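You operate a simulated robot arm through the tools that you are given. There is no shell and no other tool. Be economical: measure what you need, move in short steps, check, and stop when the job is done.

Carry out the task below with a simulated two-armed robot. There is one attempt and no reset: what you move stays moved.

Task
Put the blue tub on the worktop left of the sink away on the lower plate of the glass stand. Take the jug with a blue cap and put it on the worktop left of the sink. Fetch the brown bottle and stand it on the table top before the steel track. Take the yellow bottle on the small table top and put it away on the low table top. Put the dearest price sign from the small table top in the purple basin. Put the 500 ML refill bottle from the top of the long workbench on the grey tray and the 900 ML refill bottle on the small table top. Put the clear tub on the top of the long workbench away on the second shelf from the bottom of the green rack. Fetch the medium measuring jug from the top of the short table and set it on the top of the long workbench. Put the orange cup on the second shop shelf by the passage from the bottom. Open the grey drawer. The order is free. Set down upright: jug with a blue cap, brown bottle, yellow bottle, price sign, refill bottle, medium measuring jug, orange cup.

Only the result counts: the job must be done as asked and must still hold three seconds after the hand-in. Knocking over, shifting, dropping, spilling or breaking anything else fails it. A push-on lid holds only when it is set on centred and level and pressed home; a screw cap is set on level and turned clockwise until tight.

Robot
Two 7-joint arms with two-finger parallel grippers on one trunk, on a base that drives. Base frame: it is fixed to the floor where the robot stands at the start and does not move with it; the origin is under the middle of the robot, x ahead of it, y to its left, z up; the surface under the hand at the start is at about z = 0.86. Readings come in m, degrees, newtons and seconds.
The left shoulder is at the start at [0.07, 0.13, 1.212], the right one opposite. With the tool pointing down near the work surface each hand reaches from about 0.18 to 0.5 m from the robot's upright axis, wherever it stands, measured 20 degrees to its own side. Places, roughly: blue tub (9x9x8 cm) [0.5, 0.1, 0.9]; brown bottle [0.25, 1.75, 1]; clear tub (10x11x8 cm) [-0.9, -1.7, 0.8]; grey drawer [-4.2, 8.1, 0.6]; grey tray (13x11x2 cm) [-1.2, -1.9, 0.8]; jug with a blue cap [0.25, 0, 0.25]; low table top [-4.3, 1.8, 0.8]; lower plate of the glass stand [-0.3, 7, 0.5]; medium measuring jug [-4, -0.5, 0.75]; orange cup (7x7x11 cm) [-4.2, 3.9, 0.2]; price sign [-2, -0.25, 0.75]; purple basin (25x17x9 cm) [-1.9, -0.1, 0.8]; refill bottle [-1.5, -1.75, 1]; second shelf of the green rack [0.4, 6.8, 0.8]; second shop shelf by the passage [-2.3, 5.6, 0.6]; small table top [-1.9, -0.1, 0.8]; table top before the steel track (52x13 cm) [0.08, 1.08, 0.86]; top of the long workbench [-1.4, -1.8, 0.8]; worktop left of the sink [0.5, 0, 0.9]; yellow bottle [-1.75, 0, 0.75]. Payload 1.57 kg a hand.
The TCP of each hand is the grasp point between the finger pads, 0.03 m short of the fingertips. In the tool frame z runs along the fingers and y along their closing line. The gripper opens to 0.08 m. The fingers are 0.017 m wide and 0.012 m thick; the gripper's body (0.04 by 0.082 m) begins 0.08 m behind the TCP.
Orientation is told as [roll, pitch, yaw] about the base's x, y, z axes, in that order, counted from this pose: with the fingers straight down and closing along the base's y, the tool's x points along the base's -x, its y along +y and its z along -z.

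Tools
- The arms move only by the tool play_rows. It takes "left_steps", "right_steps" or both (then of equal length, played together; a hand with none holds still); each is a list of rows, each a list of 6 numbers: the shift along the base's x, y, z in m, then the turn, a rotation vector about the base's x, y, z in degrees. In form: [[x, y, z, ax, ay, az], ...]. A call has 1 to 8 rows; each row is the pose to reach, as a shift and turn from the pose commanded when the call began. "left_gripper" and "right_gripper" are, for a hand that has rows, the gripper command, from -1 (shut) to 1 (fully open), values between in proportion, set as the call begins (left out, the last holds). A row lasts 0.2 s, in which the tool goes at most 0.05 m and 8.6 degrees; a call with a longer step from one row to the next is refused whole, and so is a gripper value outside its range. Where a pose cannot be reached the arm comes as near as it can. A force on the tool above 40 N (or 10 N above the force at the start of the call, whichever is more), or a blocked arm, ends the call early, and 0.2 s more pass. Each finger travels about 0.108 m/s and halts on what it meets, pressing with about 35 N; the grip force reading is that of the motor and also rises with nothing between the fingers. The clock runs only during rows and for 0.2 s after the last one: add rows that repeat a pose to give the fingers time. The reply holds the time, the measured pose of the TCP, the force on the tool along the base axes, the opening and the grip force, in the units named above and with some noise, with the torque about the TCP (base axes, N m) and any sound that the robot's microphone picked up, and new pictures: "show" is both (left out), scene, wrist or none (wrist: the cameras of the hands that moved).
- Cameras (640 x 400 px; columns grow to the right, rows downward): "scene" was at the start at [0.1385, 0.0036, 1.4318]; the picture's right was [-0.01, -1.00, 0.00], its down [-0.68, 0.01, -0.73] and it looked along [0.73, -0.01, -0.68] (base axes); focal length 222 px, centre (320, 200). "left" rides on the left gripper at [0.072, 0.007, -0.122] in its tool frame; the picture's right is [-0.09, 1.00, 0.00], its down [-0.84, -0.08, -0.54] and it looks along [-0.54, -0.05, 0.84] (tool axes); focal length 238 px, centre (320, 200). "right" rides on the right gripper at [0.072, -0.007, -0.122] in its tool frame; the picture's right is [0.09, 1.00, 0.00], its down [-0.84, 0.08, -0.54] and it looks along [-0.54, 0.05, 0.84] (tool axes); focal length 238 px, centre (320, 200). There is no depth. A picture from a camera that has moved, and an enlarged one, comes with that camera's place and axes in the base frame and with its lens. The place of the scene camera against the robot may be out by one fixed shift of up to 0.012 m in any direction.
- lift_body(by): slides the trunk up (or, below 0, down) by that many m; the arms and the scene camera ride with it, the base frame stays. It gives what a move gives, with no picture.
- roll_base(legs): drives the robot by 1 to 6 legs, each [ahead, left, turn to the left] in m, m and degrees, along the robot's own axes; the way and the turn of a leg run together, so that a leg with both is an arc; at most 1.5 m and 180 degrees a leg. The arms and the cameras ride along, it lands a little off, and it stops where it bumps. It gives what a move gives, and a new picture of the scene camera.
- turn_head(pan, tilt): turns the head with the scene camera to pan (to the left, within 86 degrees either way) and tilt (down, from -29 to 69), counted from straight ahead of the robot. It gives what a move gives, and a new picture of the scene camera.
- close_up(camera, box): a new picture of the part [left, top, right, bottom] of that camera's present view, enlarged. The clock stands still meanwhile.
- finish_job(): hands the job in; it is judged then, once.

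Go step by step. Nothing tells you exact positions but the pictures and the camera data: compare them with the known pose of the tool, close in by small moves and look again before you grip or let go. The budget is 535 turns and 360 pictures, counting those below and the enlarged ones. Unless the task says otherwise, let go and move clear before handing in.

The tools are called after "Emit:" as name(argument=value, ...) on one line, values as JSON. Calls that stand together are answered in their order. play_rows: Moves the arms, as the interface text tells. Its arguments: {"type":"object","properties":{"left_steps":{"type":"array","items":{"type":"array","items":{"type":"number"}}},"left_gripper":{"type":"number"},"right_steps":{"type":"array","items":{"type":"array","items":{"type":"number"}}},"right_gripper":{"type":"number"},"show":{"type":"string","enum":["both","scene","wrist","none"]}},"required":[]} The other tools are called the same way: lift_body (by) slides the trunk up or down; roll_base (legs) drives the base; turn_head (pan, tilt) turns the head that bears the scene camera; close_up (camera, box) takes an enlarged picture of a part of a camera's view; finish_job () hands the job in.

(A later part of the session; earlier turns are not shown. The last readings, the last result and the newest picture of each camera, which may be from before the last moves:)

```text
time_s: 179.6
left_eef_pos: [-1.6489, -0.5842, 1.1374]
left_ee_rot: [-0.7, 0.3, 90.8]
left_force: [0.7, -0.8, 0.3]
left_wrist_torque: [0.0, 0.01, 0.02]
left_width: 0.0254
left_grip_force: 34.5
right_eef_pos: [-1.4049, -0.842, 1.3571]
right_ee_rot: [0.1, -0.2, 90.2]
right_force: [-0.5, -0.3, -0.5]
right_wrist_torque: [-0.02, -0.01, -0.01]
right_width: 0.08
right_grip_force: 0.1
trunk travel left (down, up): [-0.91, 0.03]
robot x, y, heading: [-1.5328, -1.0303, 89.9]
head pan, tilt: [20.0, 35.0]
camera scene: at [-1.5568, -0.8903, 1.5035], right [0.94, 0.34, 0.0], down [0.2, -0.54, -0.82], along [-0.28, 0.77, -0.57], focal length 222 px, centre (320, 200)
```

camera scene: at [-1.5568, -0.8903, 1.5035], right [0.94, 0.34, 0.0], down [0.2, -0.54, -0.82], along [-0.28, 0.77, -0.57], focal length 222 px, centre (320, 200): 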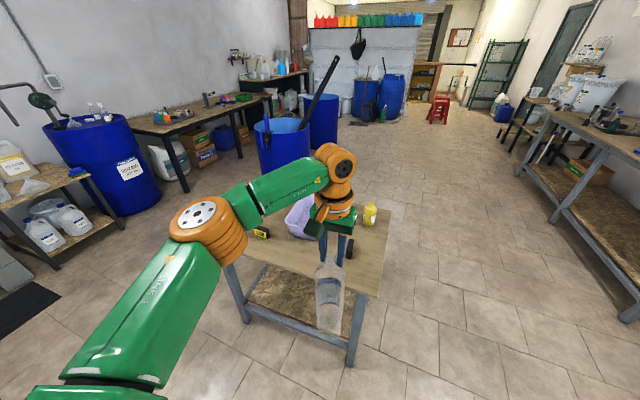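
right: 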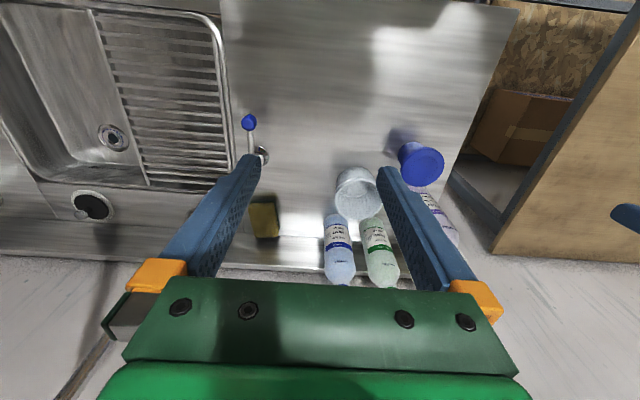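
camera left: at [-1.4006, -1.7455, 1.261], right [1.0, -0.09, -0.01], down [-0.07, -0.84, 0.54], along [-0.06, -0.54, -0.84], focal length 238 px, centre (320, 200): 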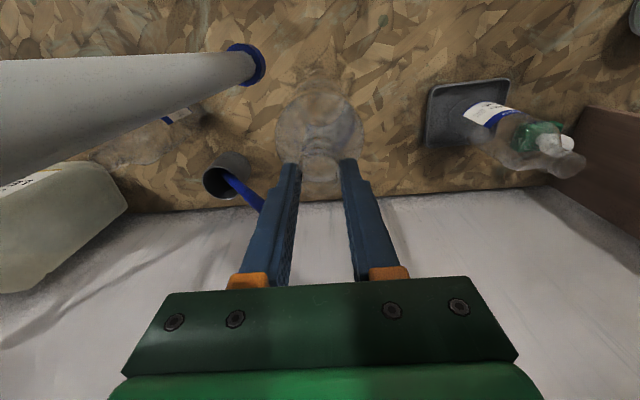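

The small table spans x −2.18..−1.53, y −0.39..0.15. I shift left 0.28 m to view all price signs.

Emit:
roll_base(legs=[[0, 0.28, 0]])

Emit:
turn_head(pan=-12, tilt=38)

```text
time_s: 181.5
left_eef_pos: [-1.9305, -0.5869, 1.1382]
left_ee_rot: [-0.5, 0.3, 91.1]
left_force: [0.6, -0.5, 0.0]
left_wrist_torque: [0.02, 0.02, -0.01]
left_width: 0.0253
left_grip_force: 35.3
right_eef_pos: [-1.6842, -0.8423, 1.3569]
right_ee_rot: [0.3, -0.2, 90.4]
right_force: [0.4, 0.4, 0.5]
right_wrist_torque: [0.01, -0.02, 0.01]
right_width: 0.0801
right_grip_force: 0.0
trunk travel left (down, up): [-0.91, 0.03]
robot x, y, heading: [-1.819, -1.0275, 90.0]
head pan, tilt: [20.0, 35.0]
camera scene: at [-1.8363, -0.8919, 1.5036], right [0.94, 0.35, 0.0], down [0.2, -0.54, -0.82], along [-0.29, 0.77, -0.57], focal length 222 px, centre (320, 200)
```

scene: 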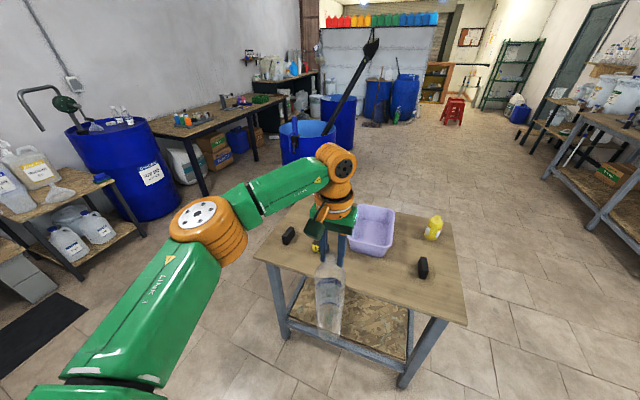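

```text
time_s: 182.5
left_eef_pos: [-1.9324, -0.5867, 1.1377]
left_ee_rot: [-0.7, 0.2, 91.0]
left_force: [0.1, 0.2, -0.7]
left_wrist_torque: [0.02, 0.0, 0.01]
left_width: 0.0254
left_grip_force: 35.0
right_eef_pos: [-1.6898, -0.8423, 1.3572]
right_ee_rot: [0.0, -0.2, 90.5]
right_force: [0.0, -0.2, -0.6]
right_wrist_torque: [-0.01, -0.03, -0.02]
right_width: 0.08
right_grip_force: 0.1
trunk travel left (down, up): [-0.91, 0.03]
robot x, y, heading: [-1.8154, -1.0283, 90.5]
head pan, tilt: [-12.0, 38.0]
camera scene: at [-1.7933, -0.8899, 1.499], right [0.98, -0.2, 0.0], down [-0.12, -0.6, -0.79], along [0.16, 0.77, -0.62], focal length 222 px, centre (320, 200)
```

scene: 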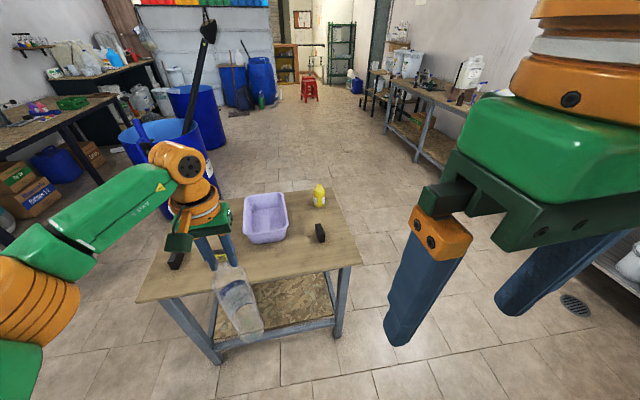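

I'll stand the 900 ML at about [-1.76, -0.315], free between sign, basin and edge. Drive right 0.17 and forward 0.27.

Emit:
roll_base(legs=[[0, -0.17, 0], [0.27, 0, 0]])

Emit:
turn_head(pan=10, tilt=55)

Emit:
close_up(camera="left", box=[0, 0, 640, 400])

```text
time_s: 185.5
left_eef_pos: [-1.7615, -0.3213, 1.1405]
left_ee_rot: [-0.7, 0.2, 90.8]
left_force: [-0.2, 0.6, -0.4]
left_wrist_torque: [0.02, 0.03, 0.02]
left_width: 0.025
left_grip_force: 35.2
right_eef_pos: [-1.5175, -0.578, 1.3584]
right_ee_rot: [0.1, -0.4, 90.2]
right_force: [0.7, 0.4, 0.4]
right_wrist_torque: [0.04, -0.02, 0.0]
right_width: 0.08
right_grip_force: 0.1
trunk travel left (down, up): [-0.91, 0.03]
robot x, y, heading: [-1.6435, -0.7619, 89.9]
head pan, tilt: [-12.0, 38.0]
camera scene: at [-1.6216, -0.6269, 1.4994], right [0.98, -0.2, 0.0], down [-0.13, -0.6, -0.79], along [0.16, 0.77, -0.61], focal length 222 px, centre (320, 200)
```

scene: 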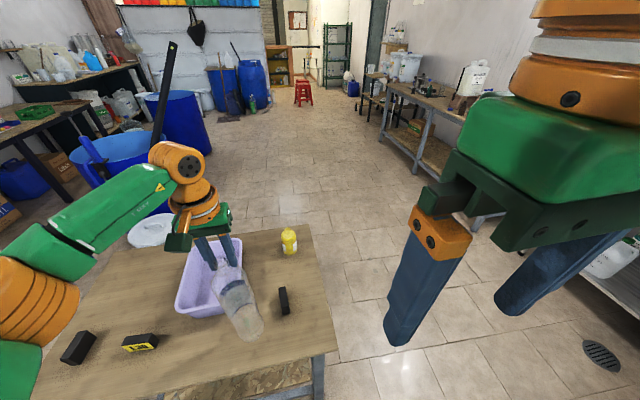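

```text
time_s: 186.3
left_eef_pos: [-1.7623, -0.3185, 1.1383]
left_ee_rot: [-0.8, 0.2, 90.6]
left_force: [0.5, 0.4, -0.2]
left_wrist_torque: [-0.01, 0.03, -0.01]
left_width: 0.0253
left_grip_force: 35.2
right_eef_pos: [-1.5179, -0.5756, 1.3569]
right_ee_rot: [0.1, -0.3, 90.2]
right_force: [0.0, 1.1, -1.0]
right_wrist_torque: [-0.03, 0.02, 0.04]
right_width: 0.0802
right_grip_force: 0.0
trunk travel left (down, up): [-0.91, 0.03]
robot x, y, heading: [-1.6452, -0.7649, 90.3]
head pan, tilt: [10.0, 55.0]
camera scene: at [-1.6519, -0.6355, 1.4753], right [0.98, 0.18, 0.0], down [0.14, -0.81, -0.57], along [-0.1, 0.56, -0.82], focal length 222 px, centre (320, 200)
```

scene: 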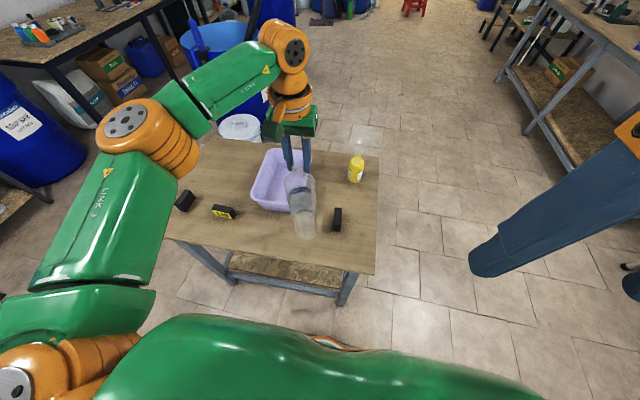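

```text
1.00 times, centred on (320, 200) of left (not enlarged: the box is as wide or as high as the picture)
camera zoom: at [-1.769, -0.3913, 1.2597], right [-1.0, 0.08, -0.01], down [0.06, 0.84, 0.54], along [0.05, 0.54, -0.84], focal length 238 px, centre (320, 200)
```

zoom: 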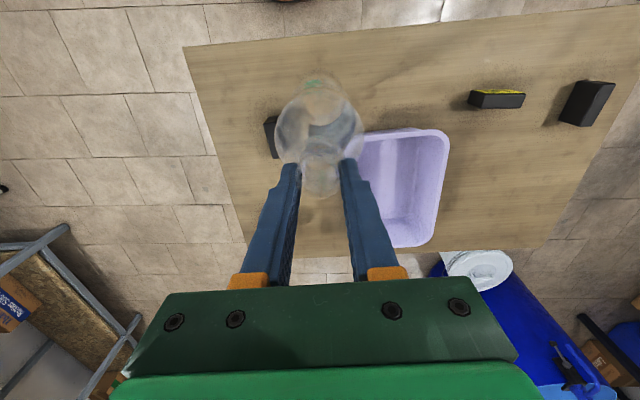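

All clear below. I lower the 900 ML to the table.

Emit:
play_rows(left_steps=[[0, 0, -0.02, 0, 0, 0], [0, 0, -0.03, 0, 0, 0], [0, 0, -0.04, 0, 0, 0], [0, 0, -0.05, 0, 0, 0], [0, 0, -0.056, 0, 0, 0], [0, 0, -0.062, 0, 0, 0], [0, 0, -0.068, 0, 0, 0], [0, 0, -0.074, 0, 0, 0]], show="none")

```text
time_s: 187.8
left_eef_pos: [-1.7605, -0.3218, 1.0832]
left_ee_rot: [-0.8, -0.8, 90.9]
left_force: [-0.6, -2.2, 29.4]
left_wrist_torque: [-1.39, 0.64, -0.01]
left_width: 0.0253
left_grip_force: 34.9
right_eef_pos: [-1.5164, -0.582, 1.3582]
right_ee_rot: [0.2, -0.5, 90.2]
right_force: [0.4, 0.4, 0.0]
right_wrist_torque: [-0.02, 0.01, 0.01]
right_width: 0.0799
right_grip_force: 0.0
trunk travel left (down, up): [-0.91, 0.03]
robot x, y, heading: [-1.6464, -0.7615, 90.3]
head pan, tilt: [10.0, 55.0]
stopped in row 7 (left hand): the force on the tool passed its limit at 47 N (the readings are from after the stop); the commanded pose is now the measured one
```

Contact at z=1.083 (table ≈0.775). Relieve, release, rise.

Emit:
play_rows(left_steps=[[0, 0, 0.004, 0, 0, 0], [0, 0, 0.004, 0, 0, 0]], show="none")

Emit:
play_rows(left_steps=[[0, 0, 0, 0, 0, 0], [0, 0, 0, 0, 0, 0], [0, 0, 0, 0, 0, 0]], left_gripper=1, show="none")

Emit:
play_rows(left_steps=[[0, 0, 0.04, 0, 0, 0], [0, 0, 0.08, 0, 0, 0], [0, 0, 0.12, 0, 0, 0], [0, 0, 0.15, 0, 0, 0], [0, 0, 0.15, 0, 0, 0]])

```text
time_s: 188.4
left_eef_pos: [-1.7614, -0.3181, 1.0841]
left_ee_rot: [-0.8, -0.3, 90.9]
left_force: [-0.7, -1.0, 8.0]
left_wrist_torque: [-0.52, 0.24, 0.02]
left_width: 0.025
left_grip_force: 34.5
right_eef_pos: [-1.5175, -0.578, 1.3582]
right_ee_rot: [0.1, -0.3, 90.1]
right_force: [-0.2, -0.3, -0.6]
right_wrist_torque: [0.01, 0.01, 0.01]
right_width: 0.08
right_grip_force: 0.1
trunk travel left (down, up): [-0.91, 0.03]
robot x, y, heading: [-1.6402, -0.7652, 90.0]
head pan, tilt: [10.0, 55.0]
```

```text
time_s: 189.2
left_eef_pos: [-1.7606, -0.3179, 1.083]
left_ee_rot: [-0.9, -0.4, 90.9]
left_force: [-0.4, 0.1, 9.0]
left_wrist_torque: [-0.05, 0.29, 0.02]
left_width: 0.0801
left_grip_force: 0.2
right_eef_pos: [-1.5176, -0.5764, 1.358]
right_ee_rot: [0.1, -0.3, 90.1]
right_force: [-0.2, 0.1, 0.5]
right_wrist_torque: [0.01, -0.01, 0.02]
right_width: 0.08
right_grip_force: 0.1
trunk travel left (down, up): [-0.91, 0.03]
robot x, y, heading: [-1.6425, -0.7617, 90.4]
head pan, tilt: [10.0, 55.0]
```

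```text
time_s: 190.4
left_eef_pos: [-1.7617, -0.3176, 1.2319]
left_ee_rot: [-0.8, -0.2, 90.9]
left_force: [-0.2, 0.4, 0.0]
left_wrist_torque: [0.01, -0.02, 0.0]
left_width: 0.0798
left_grip_force: 0.1
right_eef_pos: [-1.5182, -0.574, 1.3579]
right_ee_rot: [0.0, -0.2, 90.2]
right_force: [-0.1, -1.3, 0.0]
right_wrist_torque: [0.0, -0.02, 0.03]
right_width: 0.0799
right_grip_force: 0.2
trunk travel left (down, up): [-0.91, 0.03]
robot x, y, heading: [-1.6439, -0.7618, 89.9]
head pan, tilt: [10.0, 55.0]
camera scene: at [-1.652, -0.6362, 1.4753], right [0.98, 0.18, 0.0], down [0.15, -0.81, -0.57], along [-0.1, 0.56, -0.82], focal length 222 px, centre (320, 200)
camera left: at [-1.7691, -0.3922, 1.3539], right [-1.0, 0.08, -0.01], down [0.06, 0.84, 0.55], along [0.05, 0.54, -0.84], focal length 238 px, centre (320, 200)
```

scene: 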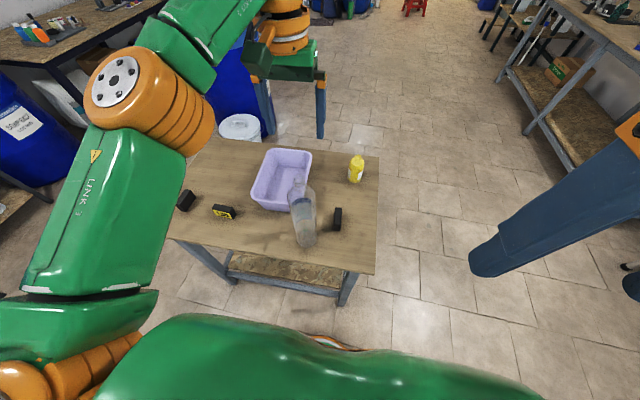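
left: 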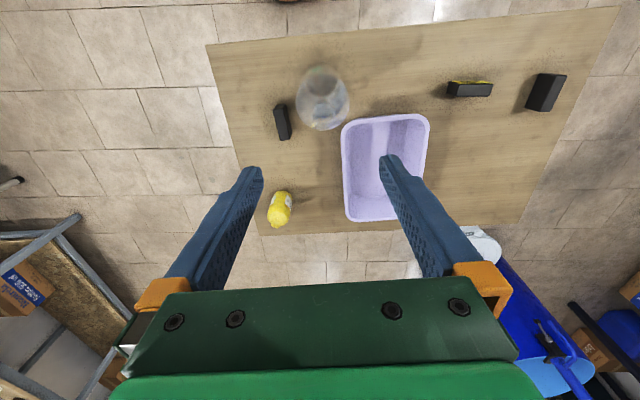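

Now read the price signs: zoom on the middle and left ones from the scene camera.

Emit:
close_up(camera="scene", box=[170, 180, 250, 230])

Emit:
close_up(camera="left", box=[250, 60, 590, 240])

```text
8.00 times, centred on (210, 205) of scene
camera zoom: at [-1.652, -0.6362, 1.4753], right [0.98, 0.18, 0.0], down [0.15, -0.81, -0.57], along [-0.1, 0.56, -0.82], focal length 1776 px, centre (1200, 160)
```

zoom: 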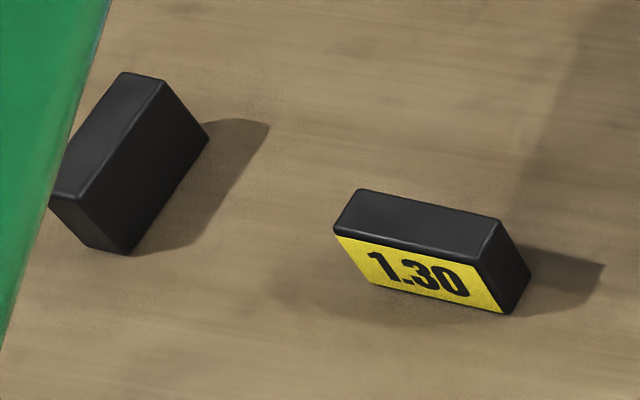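

```text
1.88 times, centred on (420, 150) of left
camera zoom: at [-1.7691, -0.3922, 1.3539], right [-1.0, 0.08, -0.01], down [0.06, 0.84, 0.55], along [0.05, 0.54, -0.84], focal length 449 px, centre (132, 294)
```

zoom: 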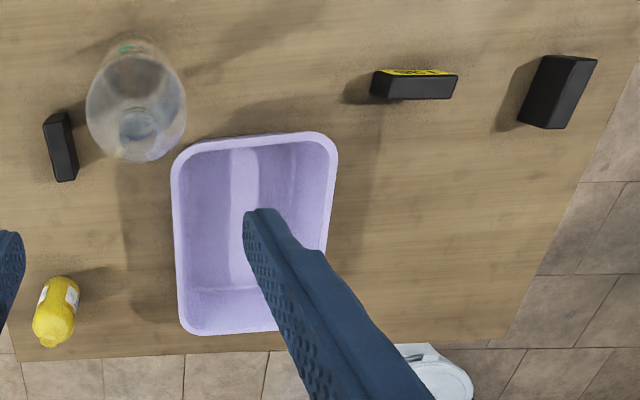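

The right sign says 0.60, the middle 1.30; the left one (≈[-2.235, -0.27]) faces west. I drive around to the west to read it.

Emit:
roll_base(legs=[[-0.1, 0, 0], [0, 0.95, 0], [0.3, 0, 0]])

Emit:
turn_head(pan=-75, tilt=45)

```text
time_s: 197.7
left_eef_pos: [-2.6947, -0.1158, 1.2324]
left_ee_rot: [-0.8, -0.4, 90.4]
left_force: [0.1, 0.0, -0.6]
left_wrist_torque: [0.01, -0.04, -0.02]
left_width: 0.0803
left_grip_force: 0.1
right_eef_pos: [-2.4531, -0.3766, 1.3589]
right_ee_rot: [0.0, -0.4, 89.9]
right_force: [0.5, 0.2, -0.2]
right_wrist_torque: [-0.02, -0.02, 0.01]
right_width: 0.08
right_grip_force: 0.0
trunk travel left (down, up): [-0.91, 0.03]
robot x, y, heading: [-2.5814, -0.5558, 89.8]
head pan, tilt: [10.0, 55.0]
camera scene: at [-2.5882, -0.4354, 1.4756], right [0.99, 0.17, 0.0], down [0.14, -0.81, -0.58], along [-0.1, 0.57, -0.82], focal length 222 px, centre (320, 200)
```

scene: 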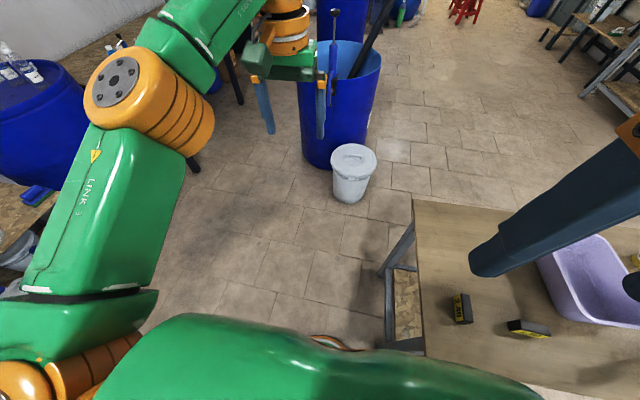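

```text
time_s: 199.3
left_eef_pos: [-2.6948, -0.1119, 1.2318]
left_ee_rot: [-0.7, -0.2, 90.3]
left_force: [0.4, 0.3, 0.1]
left_wrist_torque: [0.02, 0.0, -0.02]
left_width: 0.0798
left_grip_force: 0.0
right_eef_pos: [-2.4529, -0.3714, 1.3577]
right_ee_rot: [0.0, -0.2, 89.8]
right_force: [0.5, -0.3, 0.0]
right_wrist_torque: [0.02, 0.02, -0.01]
right_width: 0.0801
right_grip_force: 0.0
trunk travel left (down, up): [-0.91, 0.03]
robot x, y, heading: [-2.5811, -0.5549, 89.6]
head pan, tilt: [-75.0, 45.0]
camera scene: at [-2.4973, -0.4817, 1.4887], right [0.26, -0.97, 0.0], down [-0.68, -0.18, -0.71], along [0.68, 0.18, -0.71], focal length 222 px, centre (320, 200)
```

scene: 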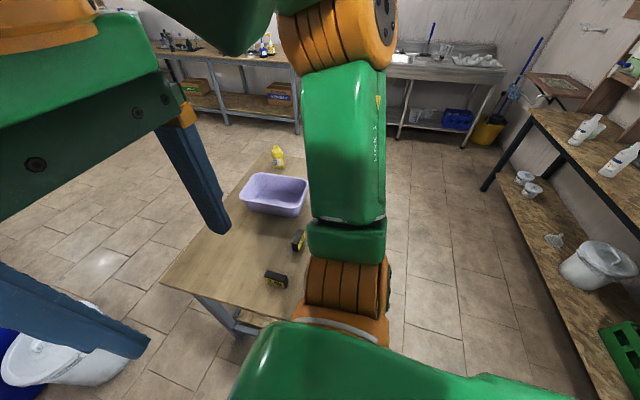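

Emit:
close_up(camera="scene", box=[250, 220, 320, 300])

```text
5.00 times, centred on (285, 260) of scene
camera zoom: at [-2.4973, -0.4817, 1.4887], right [0.26, -0.97, 0.0], down [-0.68, -0.18, -0.71], along [0.68, 0.18, -0.71], focal length 1110 px, centre (495, -100)
```

zoom: 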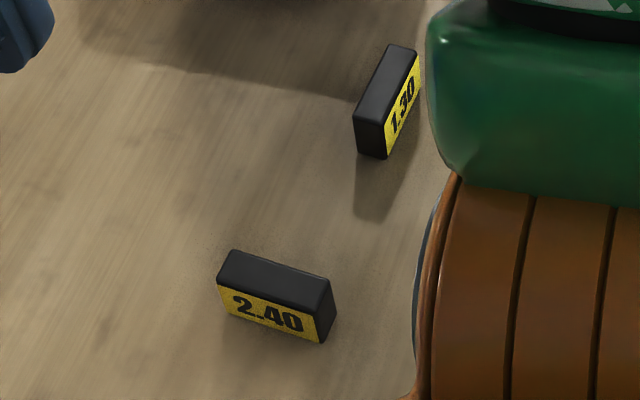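

The left sign reads 2.40 — the dearest, at about [-2.216, -0.262], long axis ~15° off the y axis. I position the left hand over it.

Emit:
roll_base(legs=[[-0.165, 0, 0.4], [0, -0.465, 0]])

Emit:
play_rows(left_steps=[[0, 0, -0.03, 0, 0, -7.5], [0, 0.0, -0.07, 0, 0, -15], [0, 0.0, -0.1, 0, 0, -15], [0, 0, -0.13, 0, 0, -15], [0, 0, -0.13, 0, 0, -15]], show="wrist")

```text
time_s: 203.1
left_eef_pos: [-2.2366, -0.2774, 1.2307]
left_ee_rot: [-0.9, -0.2, 90.9]
left_force: [-0.2, 0.6, 0.6]
left_wrist_torque: [-0.02, -0.01, 0.02]
left_width: 0.0798
left_grip_force: 0.1
right_eef_pos: [-1.9911, -0.5339, 1.3574]
right_ee_rot: [0.1, -0.2, 90.4]
right_force: [0.3, -0.1, 0.6]
right_wrist_torque: [0.02, -0.01, -0.01]
right_width: 0.0801
right_grip_force: 0.0
trunk travel left (down, up): [-0.91, 0.03]
robot x, y, heading: [-2.1138, -0.7205, 90.3]
head pan, tilt: [-75.0, 45.0]
camera scene: at [-2.0345, -0.6452, 1.4889], right [0.27, -0.96, 0.0], down [-0.68, -0.19, -0.71], along [0.68, 0.19, -0.71], focal length 222 px, centre (320, 200)
```

scene: 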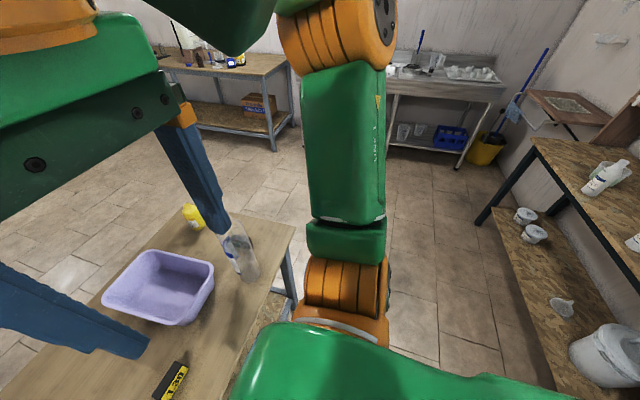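

```text
time_s: 204.3
left_eef_pos: [-2.2336, -0.2774, 1.1019]
left_ee_rot: [-0.7, -0.4, 76.0]
left_force: [-0.1, -0.3, 0.7]
left_wrist_torque: [-0.03, -0.01, 0.0]
left_width: 0.0803
left_grip_force: 0.1
right_eef_pos: [-1.9903, -0.5342, 1.3582]
right_ee_rot: [0.0, -0.2, 90.3]
right_force: [-0.7, 0.1, 0.3]
right_wrist_torque: [0.0, 0.02, 0.02]
right_width: 0.0801
right_grip_force: 0.0
trunk travel left (down, up): [-0.91, 0.03]
robot x, y, heading: [-2.1142, -0.7208, 90.3]
head pan, tilt: [-75.0, 45.0]
camera left: at [-2.2603, -0.3475, 1.2237], right [-0.94, 0.33, -0.01], down [0.27, 0.79, 0.55], along [0.19, 0.51, -0.84], focal length 238 px, centre (320, 200)
```

left: 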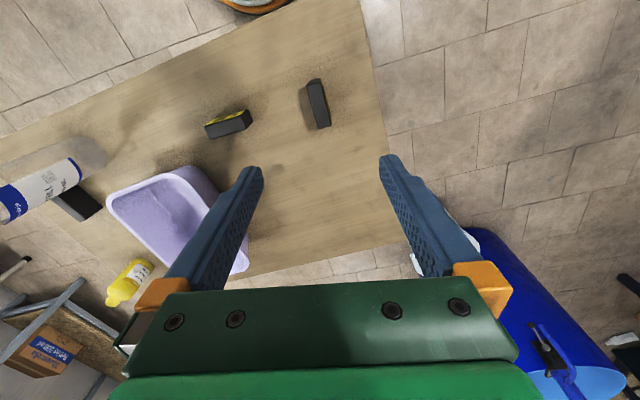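

Emit:
close_up(camera="left", box=[270, 60, 370, 150])

```text
4.44 times, centred on (320, 105) of left
camera zoom: at [-2.2603, -0.3475, 1.2237], right [-0.94, 0.33, -0.01], down [0.27, 0.79, 0.55], along [0.19, 0.51, -0.84], focal length 1059 px, centre (320, 622)
```

zoom: 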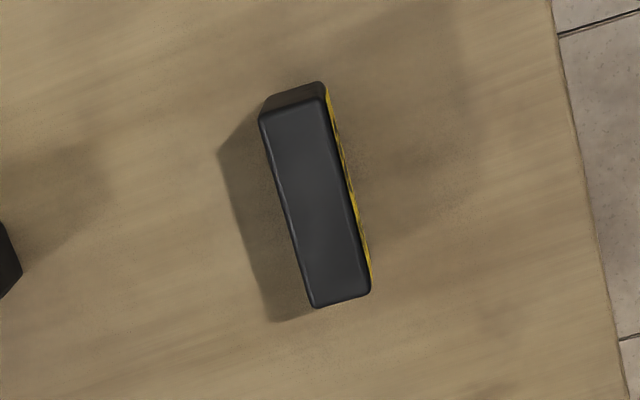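

Sign centre [-2.227, -0.271], axis 4° off y. I rotate the yaw back 10° and lower onto it.

Emit:
play_rows(left_steps=[[0.003, 0.003, -0.04, 0, 0, 5], [0.006, 0.006, -0.08, 0, 0, 10], [0.006, 0.006, -0.12, 0, 0, 10], [0.006, 0.006, -0.16, 0, 0, 10], [0.006, 0.006, -0.2, 0, 0, 10], [0.006, 0.006, -0.2, 0, 0, 10]], show="wrist")

```text
time_s: 205.7
left_eef_pos: [-2.2255, -0.2716, 0.9023]
left_ee_rot: [-0.8, -0.3, 86.0]
left_force: [0.3, -0.5, -0.3]
left_wrist_torque: [0.01, -0.01, -0.03]
left_width: 0.0797
left_grip_force: 0.0
right_eef_pos: [-1.9886, -0.535, 1.3575]
right_ee_rot: [0.1, -0.1, 90.3]
right_force: [-0.3, 0.0, -0.3]
right_wrist_torque: [0.01, 0.01, 0.01]
right_width: 0.08
right_grip_force: 0.1
trunk travel left (down, up): [-0.91, 0.03]
robot x, y, heading: [-2.1161, -0.7202, 90.5]
head pan, tilt: [-75.0, 45.0]
camera left: at [-2.2405, -0.3454, 1.024], right [-0.99, 0.16, -0.01], down [0.13, 0.83, 0.55], along [0.1, 0.54, -0.84], focal length 238 px, centre (320, 200)
```

left: 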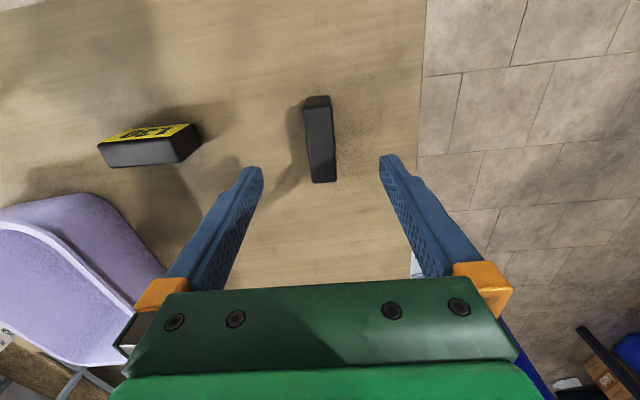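

Centred. I lower to z≈0.82 and close.

Emit:
play_rows(left_steps=[[0, 0, -0.04, 0, 0, 0], [0, 0, -0.07, 0, 0, 0], [0, 0, -0.081, 0, 0, 0], [0, 0, -0.081, 0, 0, 0]], show="none")

Emit:
play_rows(left_steps=[[0, 0, 0, 0, 0, 0], [0, 0, 0, 0, 0, 0], [0, 0, 0, 0, 0, 0], [0, 0, 0, 0, 0, 0]], left_gripper=-1, show="wrist")

```text
time_s: 206.7
left_eef_pos: [-2.2344, -0.3003, 0.8383]
left_ee_rot: [-0.7, -0.3, 86.1]
left_force: [-0.6, -0.3, -0.5]
left_wrist_torque: [-0.03, 0.03, 0.0]
left_width: 0.0799
left_grip_force: 0.0
left hand out of reach, approached as far as the arm can: row 1, 2, 3, 4
right_eef_pos: [-1.9881, -0.5348, 1.3566]
right_ee_rot: [0.1, -0.2, 90.4]
right_force: [0.3, -0.8, -0.3]
right_wrist_torque: [-0.03, -0.01, 0.03]
right_width: 0.0799
right_grip_force: 0.0
trunk travel left (down, up): [-0.91, 0.03]
robot x, y, heading: [-2.1135, -0.7243, 90.3]
head pan, tilt: [-75.0, 45.0]
```

```text
time_s: 207.7
left_eef_pos: [-2.2342, -0.2991, 0.8394]
left_ee_rot: [-0.8, -0.3, 86.0]
left_force: [0.6, -0.4, -0.8]
left_wrist_torque: [0.01, -0.05, -0.01]
left_width: 0.023
left_grip_force: 35.0
right_eef_pos: [-1.9887, -0.5337, 1.3573]
right_ee_rot: [0.2, -0.1, 90.4]
right_force: [0.3, -0.4, -0.3]
right_wrist_torque: [0.0, 0.01, -0.01]
right_width: 0.0801
right_grip_force: 0.1
trunk travel left (down, up): [-0.91, 0.03]
robot x, y, heading: [-2.112, -0.7228, 90.3]
head pan, tilt: [-75.0, 45.0]
camera left: at [-2.2483, -0.3735, 0.9602], right [-0.99, 0.16, -0.01], down [0.13, 0.83, 0.55], along [0.1, 0.54, -0.84], focal length 238 px, centre (320, 200)
```

left: 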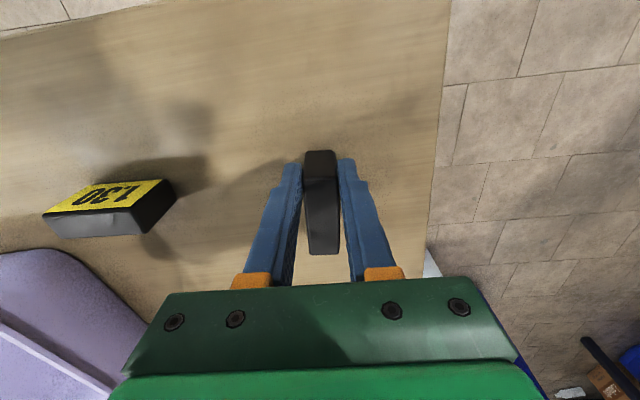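

The grip landed off-centre because the trunk is high. I open, rise, recentre, and lower using the trunk.

Emit:
play_rows(left_steps=[[0, 0, 0, 0, 0, 0], [0, 0, 0, 0, 0, 0], [0, 0, 0.03, 0, 0, 0], [0, 0, 0.06, 0, 0, 0], [0.004, 0.015, 0.09, 0, 0, 0], [0.008, 0.028, 0.1, 0, 0, 0], [0.008, 0.028, 0.1, 0, 0, 0]], left_gripper=1, show="wrist")

```text
time_s: 209.3
left_eef_pos: [-2.2272, -0.2739, 0.9397]
left_ee_rot: [-0.7, -0.2, 86.0]
left_force: [-0.3, 0.9, 1.0]
left_wrist_torque: [-0.02, -0.02, 0.0]
left_width: 0.0797
left_grip_force: 0.0
right_eef_pos: [-1.9897, -0.5348, 1.3574]
right_ee_rot: [0.0, -0.3, 90.5]
right_force: [0.6, 0.1, 0.2]
right_wrist_torque: [-0.02, 0.01, 0.01]
right_width: 0.08
right_grip_force: 0.1
trunk travel left (down, up): [-0.91, 0.03]
robot x, y, heading: [-2.1127, -0.7193, 90.5]
head pan, tilt: [-75.0, 45.0]
camera left: at [-2.241, -0.3474, 1.0606], right [-0.99, 0.16, -0.01], down [0.13, 0.83, 0.55], along [0.1, 0.54, -0.84], focal length 238 px, centre (320, 200)
```

left: 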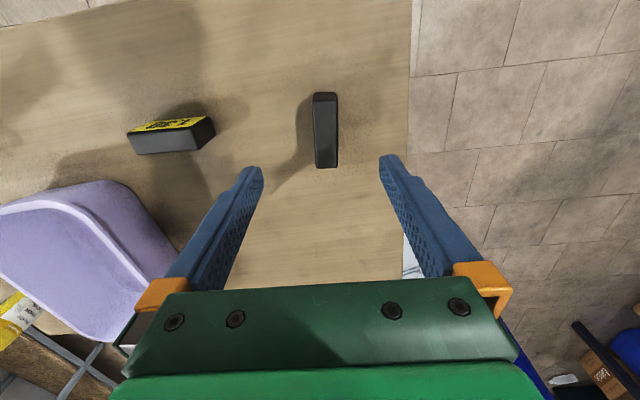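

Emit:
play_rows(left_steps=[[-0.005, 0, 0, 0, 0, 0], [-0.005, 0, 0, 0, 0, 0]], show="none")

Emit:
lift_body(by=-0.121)

Emit:
play_rows(left_steps=[[0, 0, 0, 0, 0, 0], [0, 0, 0, 0, 0, 0], [0, 0, 0, 0, 0, 0], [0, 0, 0, 0, 0, 0]], left_gripper=-1, show="wrist")

```text
time_s: 209.9
left_eef_pos: [-2.2316, -0.2734, 0.9392]
left_ee_rot: [-0.8, -0.3, 85.9]
left_force: [-0.2, 1.3, -0.3]
left_wrist_torque: [0.01, 0.0, 0.02]
left_width: 0.08
left_grip_force: 0.1
right_eef_pos: [-1.9891, -0.5335, 1.3567]
right_ee_rot: [0.1, -0.1, 90.4]
right_force: [1.4, -0.9, 0.5]
right_wrist_torque: [0.02, -0.01, 0.02]
right_width: 0.0802
right_grip_force: 0.0
trunk travel left (down, up): [-0.91, 0.03]
robot x, y, heading: [-2.1179, -0.7199, 90.5]
head pan, tilt: [-75.0, 45.0]
```

```text
time_s: 211.4
left_eef_pos: [-2.2325, -0.2738, 0.8175]
left_ee_rot: [-0.8, -0.2, 86.0]
left_force: [1.1, -0.4, 0.6]
left_wrist_torque: [0.0, 0.01, 0.02]
left_width: 0.0802
left_grip_force: 0.0
right_eef_pos: [-1.9886, -0.5347, 1.2363]
right_ee_rot: [0.1, -0.2, 90.4]
right_force: [0.1, 0.6, 0.6]
right_wrist_torque: [0.0, -0.01, 0.02]
right_width: 0.0798
right_grip_force: 0.0
trunk travel left (down, up): [-0.789, 0.151]
robot x, y, heading: [-2.1136, -0.7232, 90.5]
head pan, tilt: [-75.0, 45.0]
```

```text
time_s: 212.4
left_eef_pos: [-2.2327, -0.2739, 0.8179]
left_ee_rot: [-0.8, -0.2, 86.0]
left_force: [0.6, -1.3, 0.4]
left_wrist_torque: [-0.02, 0.03, 0.01]
left_width: 0.0232
left_grip_force: 35.3
right_eef_pos: [-1.9893, -0.5344, 1.2371]
right_ee_rot: [0.1, -0.3, 90.4]
right_force: [0.9, -0.4, 1.0]
right_wrist_torque: [0.01, 0.01, 0.0]
right_width: 0.0796
right_grip_force: 0.1
trunk travel left (down, up): [-0.789, 0.151]
robot x, y, heading: [-2.1158, -0.7219, 90.4]
head pan, tilt: [-75.0, 45.0]
camera left: at [-2.2459, -0.3466, 0.9395], right [-0.99, 0.16, -0.01], down [0.13, 0.83, 0.55], along [0.1, 0.54, -0.84], focal length 238 px, centre (320, 200)
```

left: 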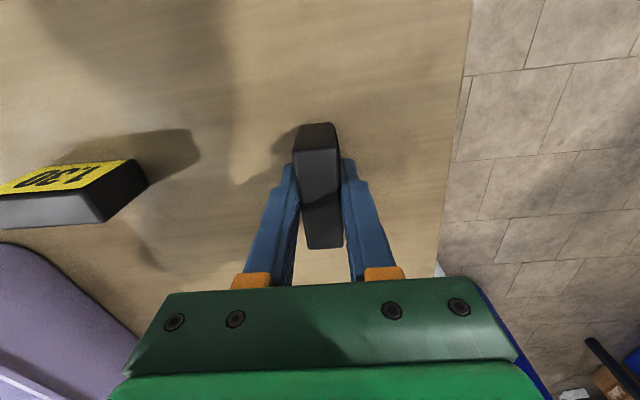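

Well gripped. I lift 15 cm and drive to bring it over the basin.

Emit:
play_rows(left_steps=[[0, 0, 0.04, 0, 0, 0], [0, 0, 0.08, 0, 0, 0], [0, 0, 0.12, 0, 0, 0], [0, 0, 0.15, 0, 0, 0], [0, 0, 0.15, 0, 0, 0]], show="none")

Emit:
roll_base(legs=[[0, -0.34, 0], [0.1, 0, 0]])

Emit:
play_rows(left_steps=[[0, 0, 0, 0, 0, 2], [0, 0, 0, 0, 0, 4], [0, 0, 0, 0, 0, 4]], show="wrist")

```text
time_s: 213.6
left_eef_pos: [-2.2312, -0.2736, 0.9685]
left_ee_rot: [-0.7, -0.2, 86.0]
left_force: [-0.3, 0.6, -0.9]
left_wrist_torque: [-0.04, -0.01, 0.0]
left_width: 0.0232
left_grip_force: 34.9
right_eef_pos: [-1.9896, -0.5342, 1.2361]
right_ee_rot: [0.1, -0.2, 90.4]
right_force: [0.9, 0.0, -0.1]
right_wrist_torque: [-0.01, 0.02, 0.01]
right_width: 0.08
right_grip_force: 0.1
trunk travel left (down, up): [-0.789, 0.151]
robot x, y, heading: [-2.1139, -0.7208, 90.7]
head pan, tilt: [-75.0, 45.0]
```

```text
time_s: 216.6
left_eef_pos: [-1.8867, -0.1757, 0.9683]
left_ee_rot: [-0.8, -0.4, 86.0]
left_force: [-0.6, -0.6, 0.1]
left_wrist_torque: [0.03, -0.01, -0.02]
left_width: 0.0233
left_grip_force: 34.6
right_eef_pos: [-1.6454, -0.4376, 1.2377]
right_ee_rot: [0.1, -0.4, 90.4]
right_force: [0.7, 0.3, -0.7]
right_wrist_torque: [-0.01, 0.06, 0.0]
right_width: 0.0799
right_grip_force: 0.0
trunk travel left (down, up): [-0.789, 0.151]
robot x, y, heading: [-1.7703, -0.6222, 90.2]
head pan, tilt: [-75.0, 45.0]
camera scene: at [-1.6882, -0.5479, 1.3679], right [0.26, -0.96, 0.0], down [-0.68, -0.18, -0.71], along [0.68, 0.19, -0.71], focal length 222 px, centre (320, 200)
```

scene: 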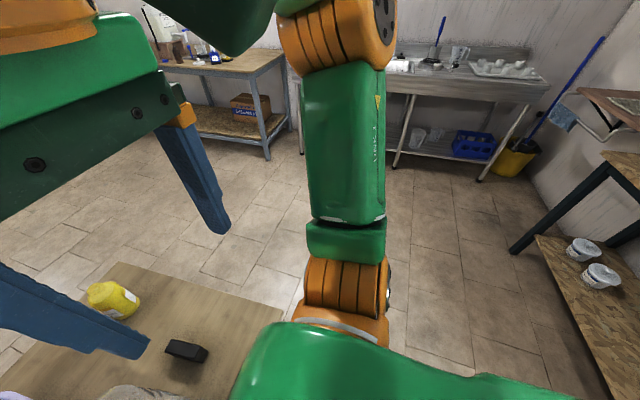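

```text
time_s: 217.4
left_eef_pos: [-1.886, -0.1707, 0.9668]
left_ee_rot: [-0.8, -0.2, 90.0]
left_force: [-0.3, 0.2, -2.3]
left_wrist_torque: [-0.04, -0.02, -0.02]
left_width: 0.0231
left_grip_force: 34.8
right_eef_pos: [-1.646, -0.4317, 1.2378]
right_ee_rot: [0.1, -0.1, 90.4]
right_force: [-0.1, 0.4, -0.3]
right_wrist_torque: [0.01, -0.02, 0.02]
right_width: 0.08
right_grip_force: 0.0
trunk travel left (down, up): [-0.789, 0.151]
robot x, y, heading: [-1.7708, -0.6196, 90.1]
head pan, tilt: [-75.0, 45.0]
camera left: at [-1.8957, -0.2458, 1.0884], right [-1.0, 0.09, -0.01], down [0.07, 0.84, 0.55], along [0.06, 0.54, -0.84], focal length 238 px, centre (320, 200)
```

left: 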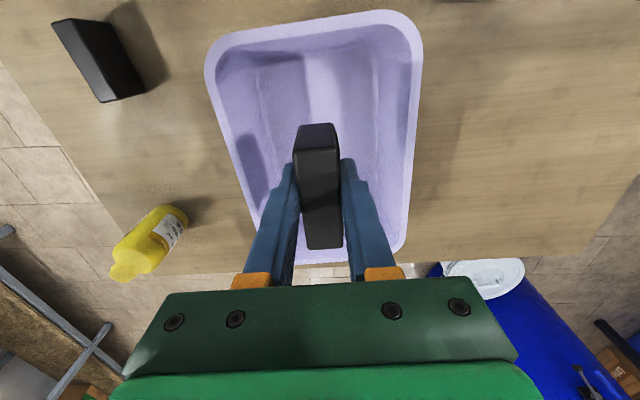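

The sign is centred over the basin floor. I lower it in.

Emit:
play_rows(left_steps=[[0, 0, -0.04, 0, 0, 0], [0, 0, -0.08, 0, 0, 0], [0, 0, -0.12, 0, 0, 0], [0, 0, -0.13, 0, 0, 0], [0, 0, -0.136, 0, 0, 0], [0, 0, -0.142, 0, 0, 0], [0, 0, -0.148, 0, 0, 0]], show="wrist")

```text
time_s: 219.0
left_eef_pos: [-1.887, -0.1734, 0.8212]
left_ee_rot: [-0.8, -0.6, 90.0]
left_force: [-1.9, 2.8, 16.5]
left_wrist_torque: [-0.39, 0.23, -0.07]
left_width: 0.0234
left_grip_force: 35.3
right_eef_pos: [-1.6454, -0.4362, 1.2386]
right_ee_rot: [0.1, -0.5, 90.4]
right_force: [0.8, 0.2, 0.1]
right_wrist_torque: [0.02, 0.02, 0.01]
right_width: 0.08
right_grip_force: 0.1
trunk travel left (down, up): [-0.789, 0.151]
robot x, y, heading: [-1.77, -0.6199, 90.5]
head pan, tilt: [-75.0, 45.0]
camera left: at [-1.8957, -0.2489, 0.9428], right [-1.0, 0.09, -0.01], down [0.07, 0.83, 0.55], along [0.06, 0.55, -0.83], focal length 238 px, centre (320, 200)
```

left: 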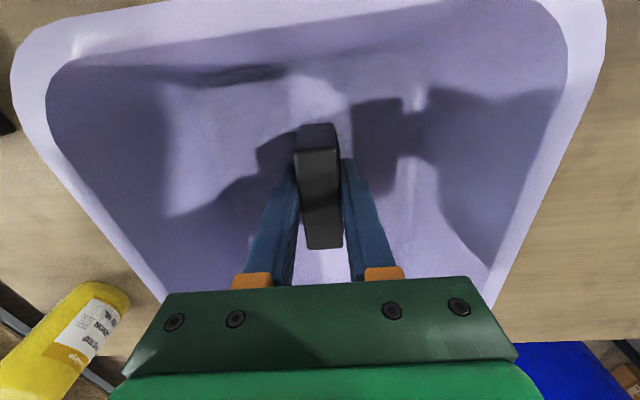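

Contact. I release partially, then rise.

Emit:
play_rows(left_steps=[[0, 0, 0.002, 0, 0, 0], [0, 0, 0.002, 0, 0, 0], [0, 0, 0.002, 0, 0, 0]], left_gripper=0.3, show="none")

Emit:
play_rows(left_steps=[[0, 0, 0.04, 0, 0, 0], [0, 0, 0.08, 0, 0, 0], [0, 0, 0.12, 0, 0, 0], [0, 0, 0.16, 0, 0, 0], [0, 0, 0.2, 0, 0, 0], [0, 0, 0.2, 0, 0, 0]], show="wrist")

```text
time_s: 219.8
left_eef_pos: [-1.8876, -0.1723, 0.821]
left_ee_rot: [-0.8, -0.2, 90.0]
left_force: [0.3, 0.7, -0.1]
left_wrist_torque: [0.04, -0.01, 0.0]
left_width: 0.0519
left_grip_force: 0.0
right_eef_pos: [-1.6458, -0.4316, 1.2366]
right_ee_rot: [0.1, -0.2, 90.3]
right_force: [-0.1, -1.3, -0.8]
right_wrist_torque: [0.03, 0.03, -0.02]
right_width: 0.0799
right_grip_force: 0.0
trunk travel left (down, up): [-0.789, 0.151]
robot x, y, heading: [-1.7722, -0.6184, 90.4]
head pan, tilt: [-75.0, 45.0]
```

```text
time_s: 221.2
left_eef_pos: [-1.8877, -0.172, 1.0203]
left_ee_rot: [-0.7, -0.3, 89.9]
left_force: [1.2, 0.4, -1.1]
left_wrist_torque: [0.0, -0.04, 0.01]
left_width: 0.0522
left_grip_force: 0.0
right_eef_pos: [-1.6452, -0.432, 1.2367]
right_ee_rot: [0.1, -0.2, 90.4]
right_force: [0.8, 0.8, -0.5]
right_wrist_torque: [0.01, -0.01, -0.01]
right_width: 0.0798
right_grip_force: 0.2
trunk travel left (down, up): [-0.789, 0.151]
robot x, y, heading: [-1.7715, -0.6199, 90.3]
head pan, tilt: [-75.0, 45.0]
camera left: at [-1.8961, -0.2458, 1.1414], right [-1.0, 0.09, -0.01], down [0.07, 0.83, 0.55], along [0.06, 0.54, -0.84], focal length 238 px, centre (320, 200)
```

left: 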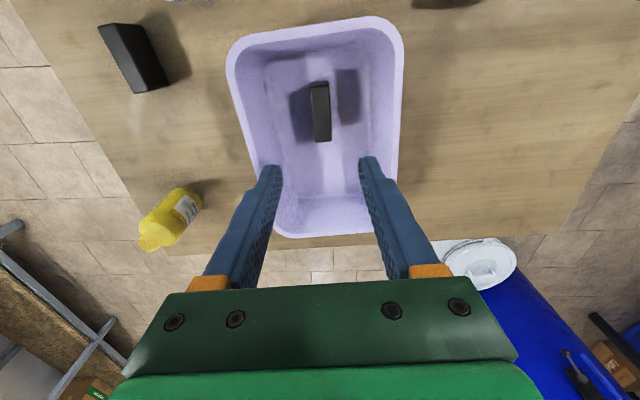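

The 2.40 sign stands in the basin. Next the yellow bottle (≈[-1.62, 0.0]) from the east side: I drive round and face west.

Emit:
roll_base(legs=[[-0.3, 0, 0], [0, -0.7, 0], [0, 0, 90], [0, -0.8, 0]])

Emit:
turn_head(pan=0, tilt=45)

```text
time_s: 234.3
left_eef_pos: [-1.4697, -0.2244, 1.0197]
left_ee_rot: [-0.9, -0.2, 176.8]
left_force: [-0.1, 0.6, 0.1]
left_wrist_torque: [0.02, 0.01, -0.01]
left_width: 0.052
left_grip_force: 0.0
right_eef_pos: [-1.1949, 0.0033, 1.2361]
right_ee_rot: [0.1, -0.2, 177.1]
right_force: [0.5, -0.3, -0.4]
right_wrist_torque: [0.02, -0.02, 0.02]
right_width: 0.0802
right_grip_force: 0.0
trunk travel left (down, up): [-0.789, 0.151]
robot x, y, heading: [-1.0165, -0.1328, 176.9]
head pan, tilt: [-75.0, 45.0]
camera scene: at [-1.0773, -0.048, 1.3678], right [0.98, 0.21, 0.0], down [0.15, -0.69, -0.71], along [-0.15, 0.69, -0.71], focal length 222 px, centre (320, 200)
```

scene: 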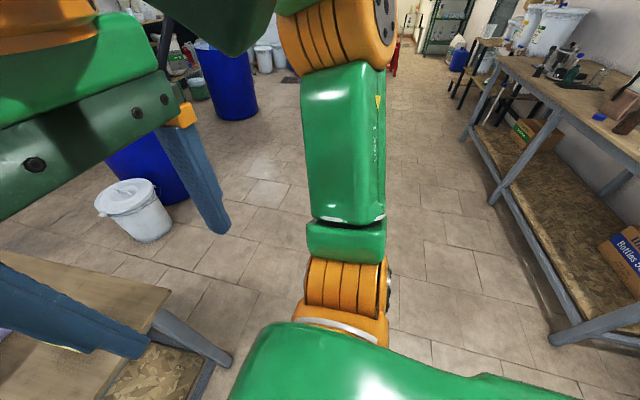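

```text
time_s: 235.8
left_eef_pos: [-1.4702, -0.2236, 1.0199]
left_ee_rot: [-0.9, -0.2, 176.6]
left_force: [-0.2, 0.2, 0.4]
left_wrist_torque: [-0.03, 0.0, 0.02]
left_width: 0.0522
left_grip_force: 0.0
right_eef_pos: [-1.1949, 0.0028, 1.2361]
right_ee_rot: [0.1, -0.2, 177.0]
right_force: [-0.9, 0.0, 0.1]
right_wrist_torque: [-0.02, -0.03, 0.03]
right_width: 0.0801
right_grip_force: 0.2
trunk travel left (down, up): [-0.789, 0.151]
robot x, y, heading: [-1.0179, -0.136, 177.0]
head pan, tilt: [0.0, 45.0]
camera scene: at [-1.1415, -0.1221, 1.3677], right [0.05, 1.0, 0.0], down [0.71, -0.04, -0.71], along [-0.71, 0.04, -0.71], focal length 222 px, centre (320, 200)
```

scene: 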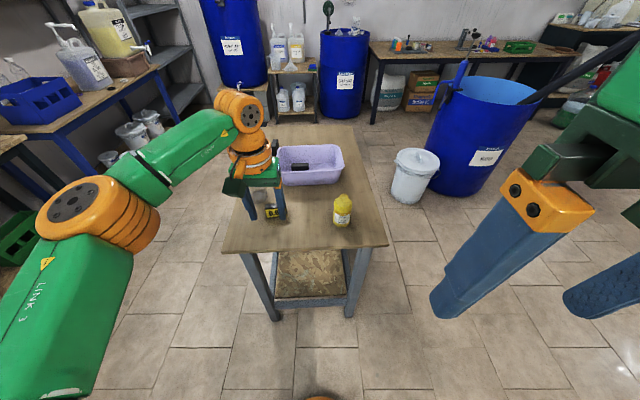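

Emit:
close_up(camera="scene", box=[300, 180, 380, 240])

```text
6.67 times, centred on (340, 210) of scene
camera zoom: at [-1.1415, -0.1221, 1.3677], right [0.05, 1.0, 0.0], down [0.71, -0.04, -0.71], along [-0.71, 0.04, -0.71], focal length 1480 px, centre (187, 133)
```

zoom: 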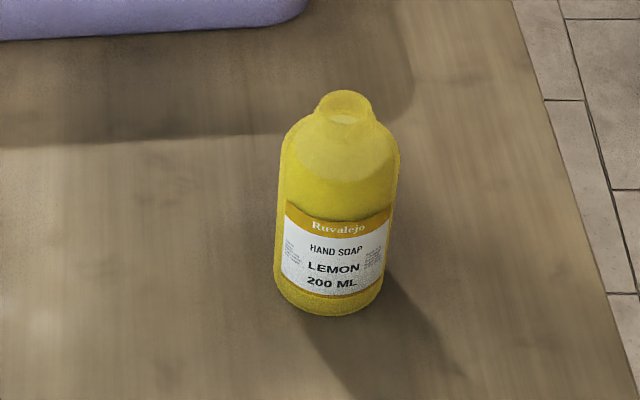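

The yellow 200 ml bottle is at about [-1.631, -0.02], 5.8 cm wide, 11 cm tall. I'll grip its body from above with the right hand; move nearer first.

Emit:
roll_base(legs=[[0, 0, 3], [0.14, 0, 0]])

Emit:
play_rows(left_steps=[[0, 0, 0.04, 0, 0, 0], [0, 0, 0.08, 0, 0, 0], [0, 0, 0.12, 0, 0, 0], [0, 0, 0.15, 0, 0, 0], [0, 0, 0.15, 0, 0, 0], [0, 0, 0.15, 0, 0, 0]], right_steps=[[-0.04, 0, 0, 0, 0, 0], [-0.09, 0, -0.01, 0, 0, 0], [-0.13, 0, -0.05, 0, 0, 0], [-0.17, 0, -0.09, 0, 0, 0], [-0.21, 0, -0.13, 0, 0, 0], [-0.24, 0, -0.17, 0, 0, 0]], right_gripper=1)

```text
time_s: 237.5
left_eef_pos: [-1.599, -0.2473, 1.0203]
left_ee_rot: [-0.8, -0.4, 179.8]
left_force: [0.1, 0.6, -0.7]
left_wrist_torque: [0.03, 0.03, -0.05]
left_width: 0.0519
left_grip_force: 0.1
right_eef_pos: [-1.3387, -0.0083, 1.2377]
right_ee_rot: [0.1, -0.5, -179.9]
right_force: [0.0, -0.3, 1.1]
right_wrist_torque: [-0.01, 0.04, 0.01]
right_width: 0.0801
right_grip_force: 0.2
trunk travel left (down, up): [-0.789, 0.151]
robot x, y, heading: [-1.1526, -0.1297, -179.9]
head pan, tilt: [0.0, 45.0]
camera scene: at [-1.277, -0.1297, 1.3681], right [0.0, 1.0, 0.0], down [0.71, 0.0, -0.71], along [-0.71, 0.0, -0.71], focal length 222 px, centre (320, 200)
```

scene: 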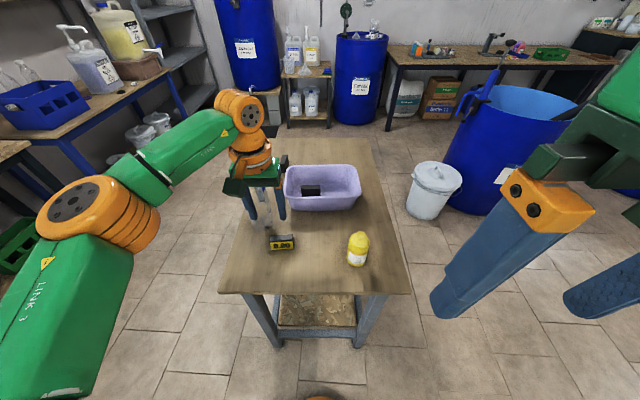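

```text
refused: row 2 steps farther than a row can; nothing moved
```

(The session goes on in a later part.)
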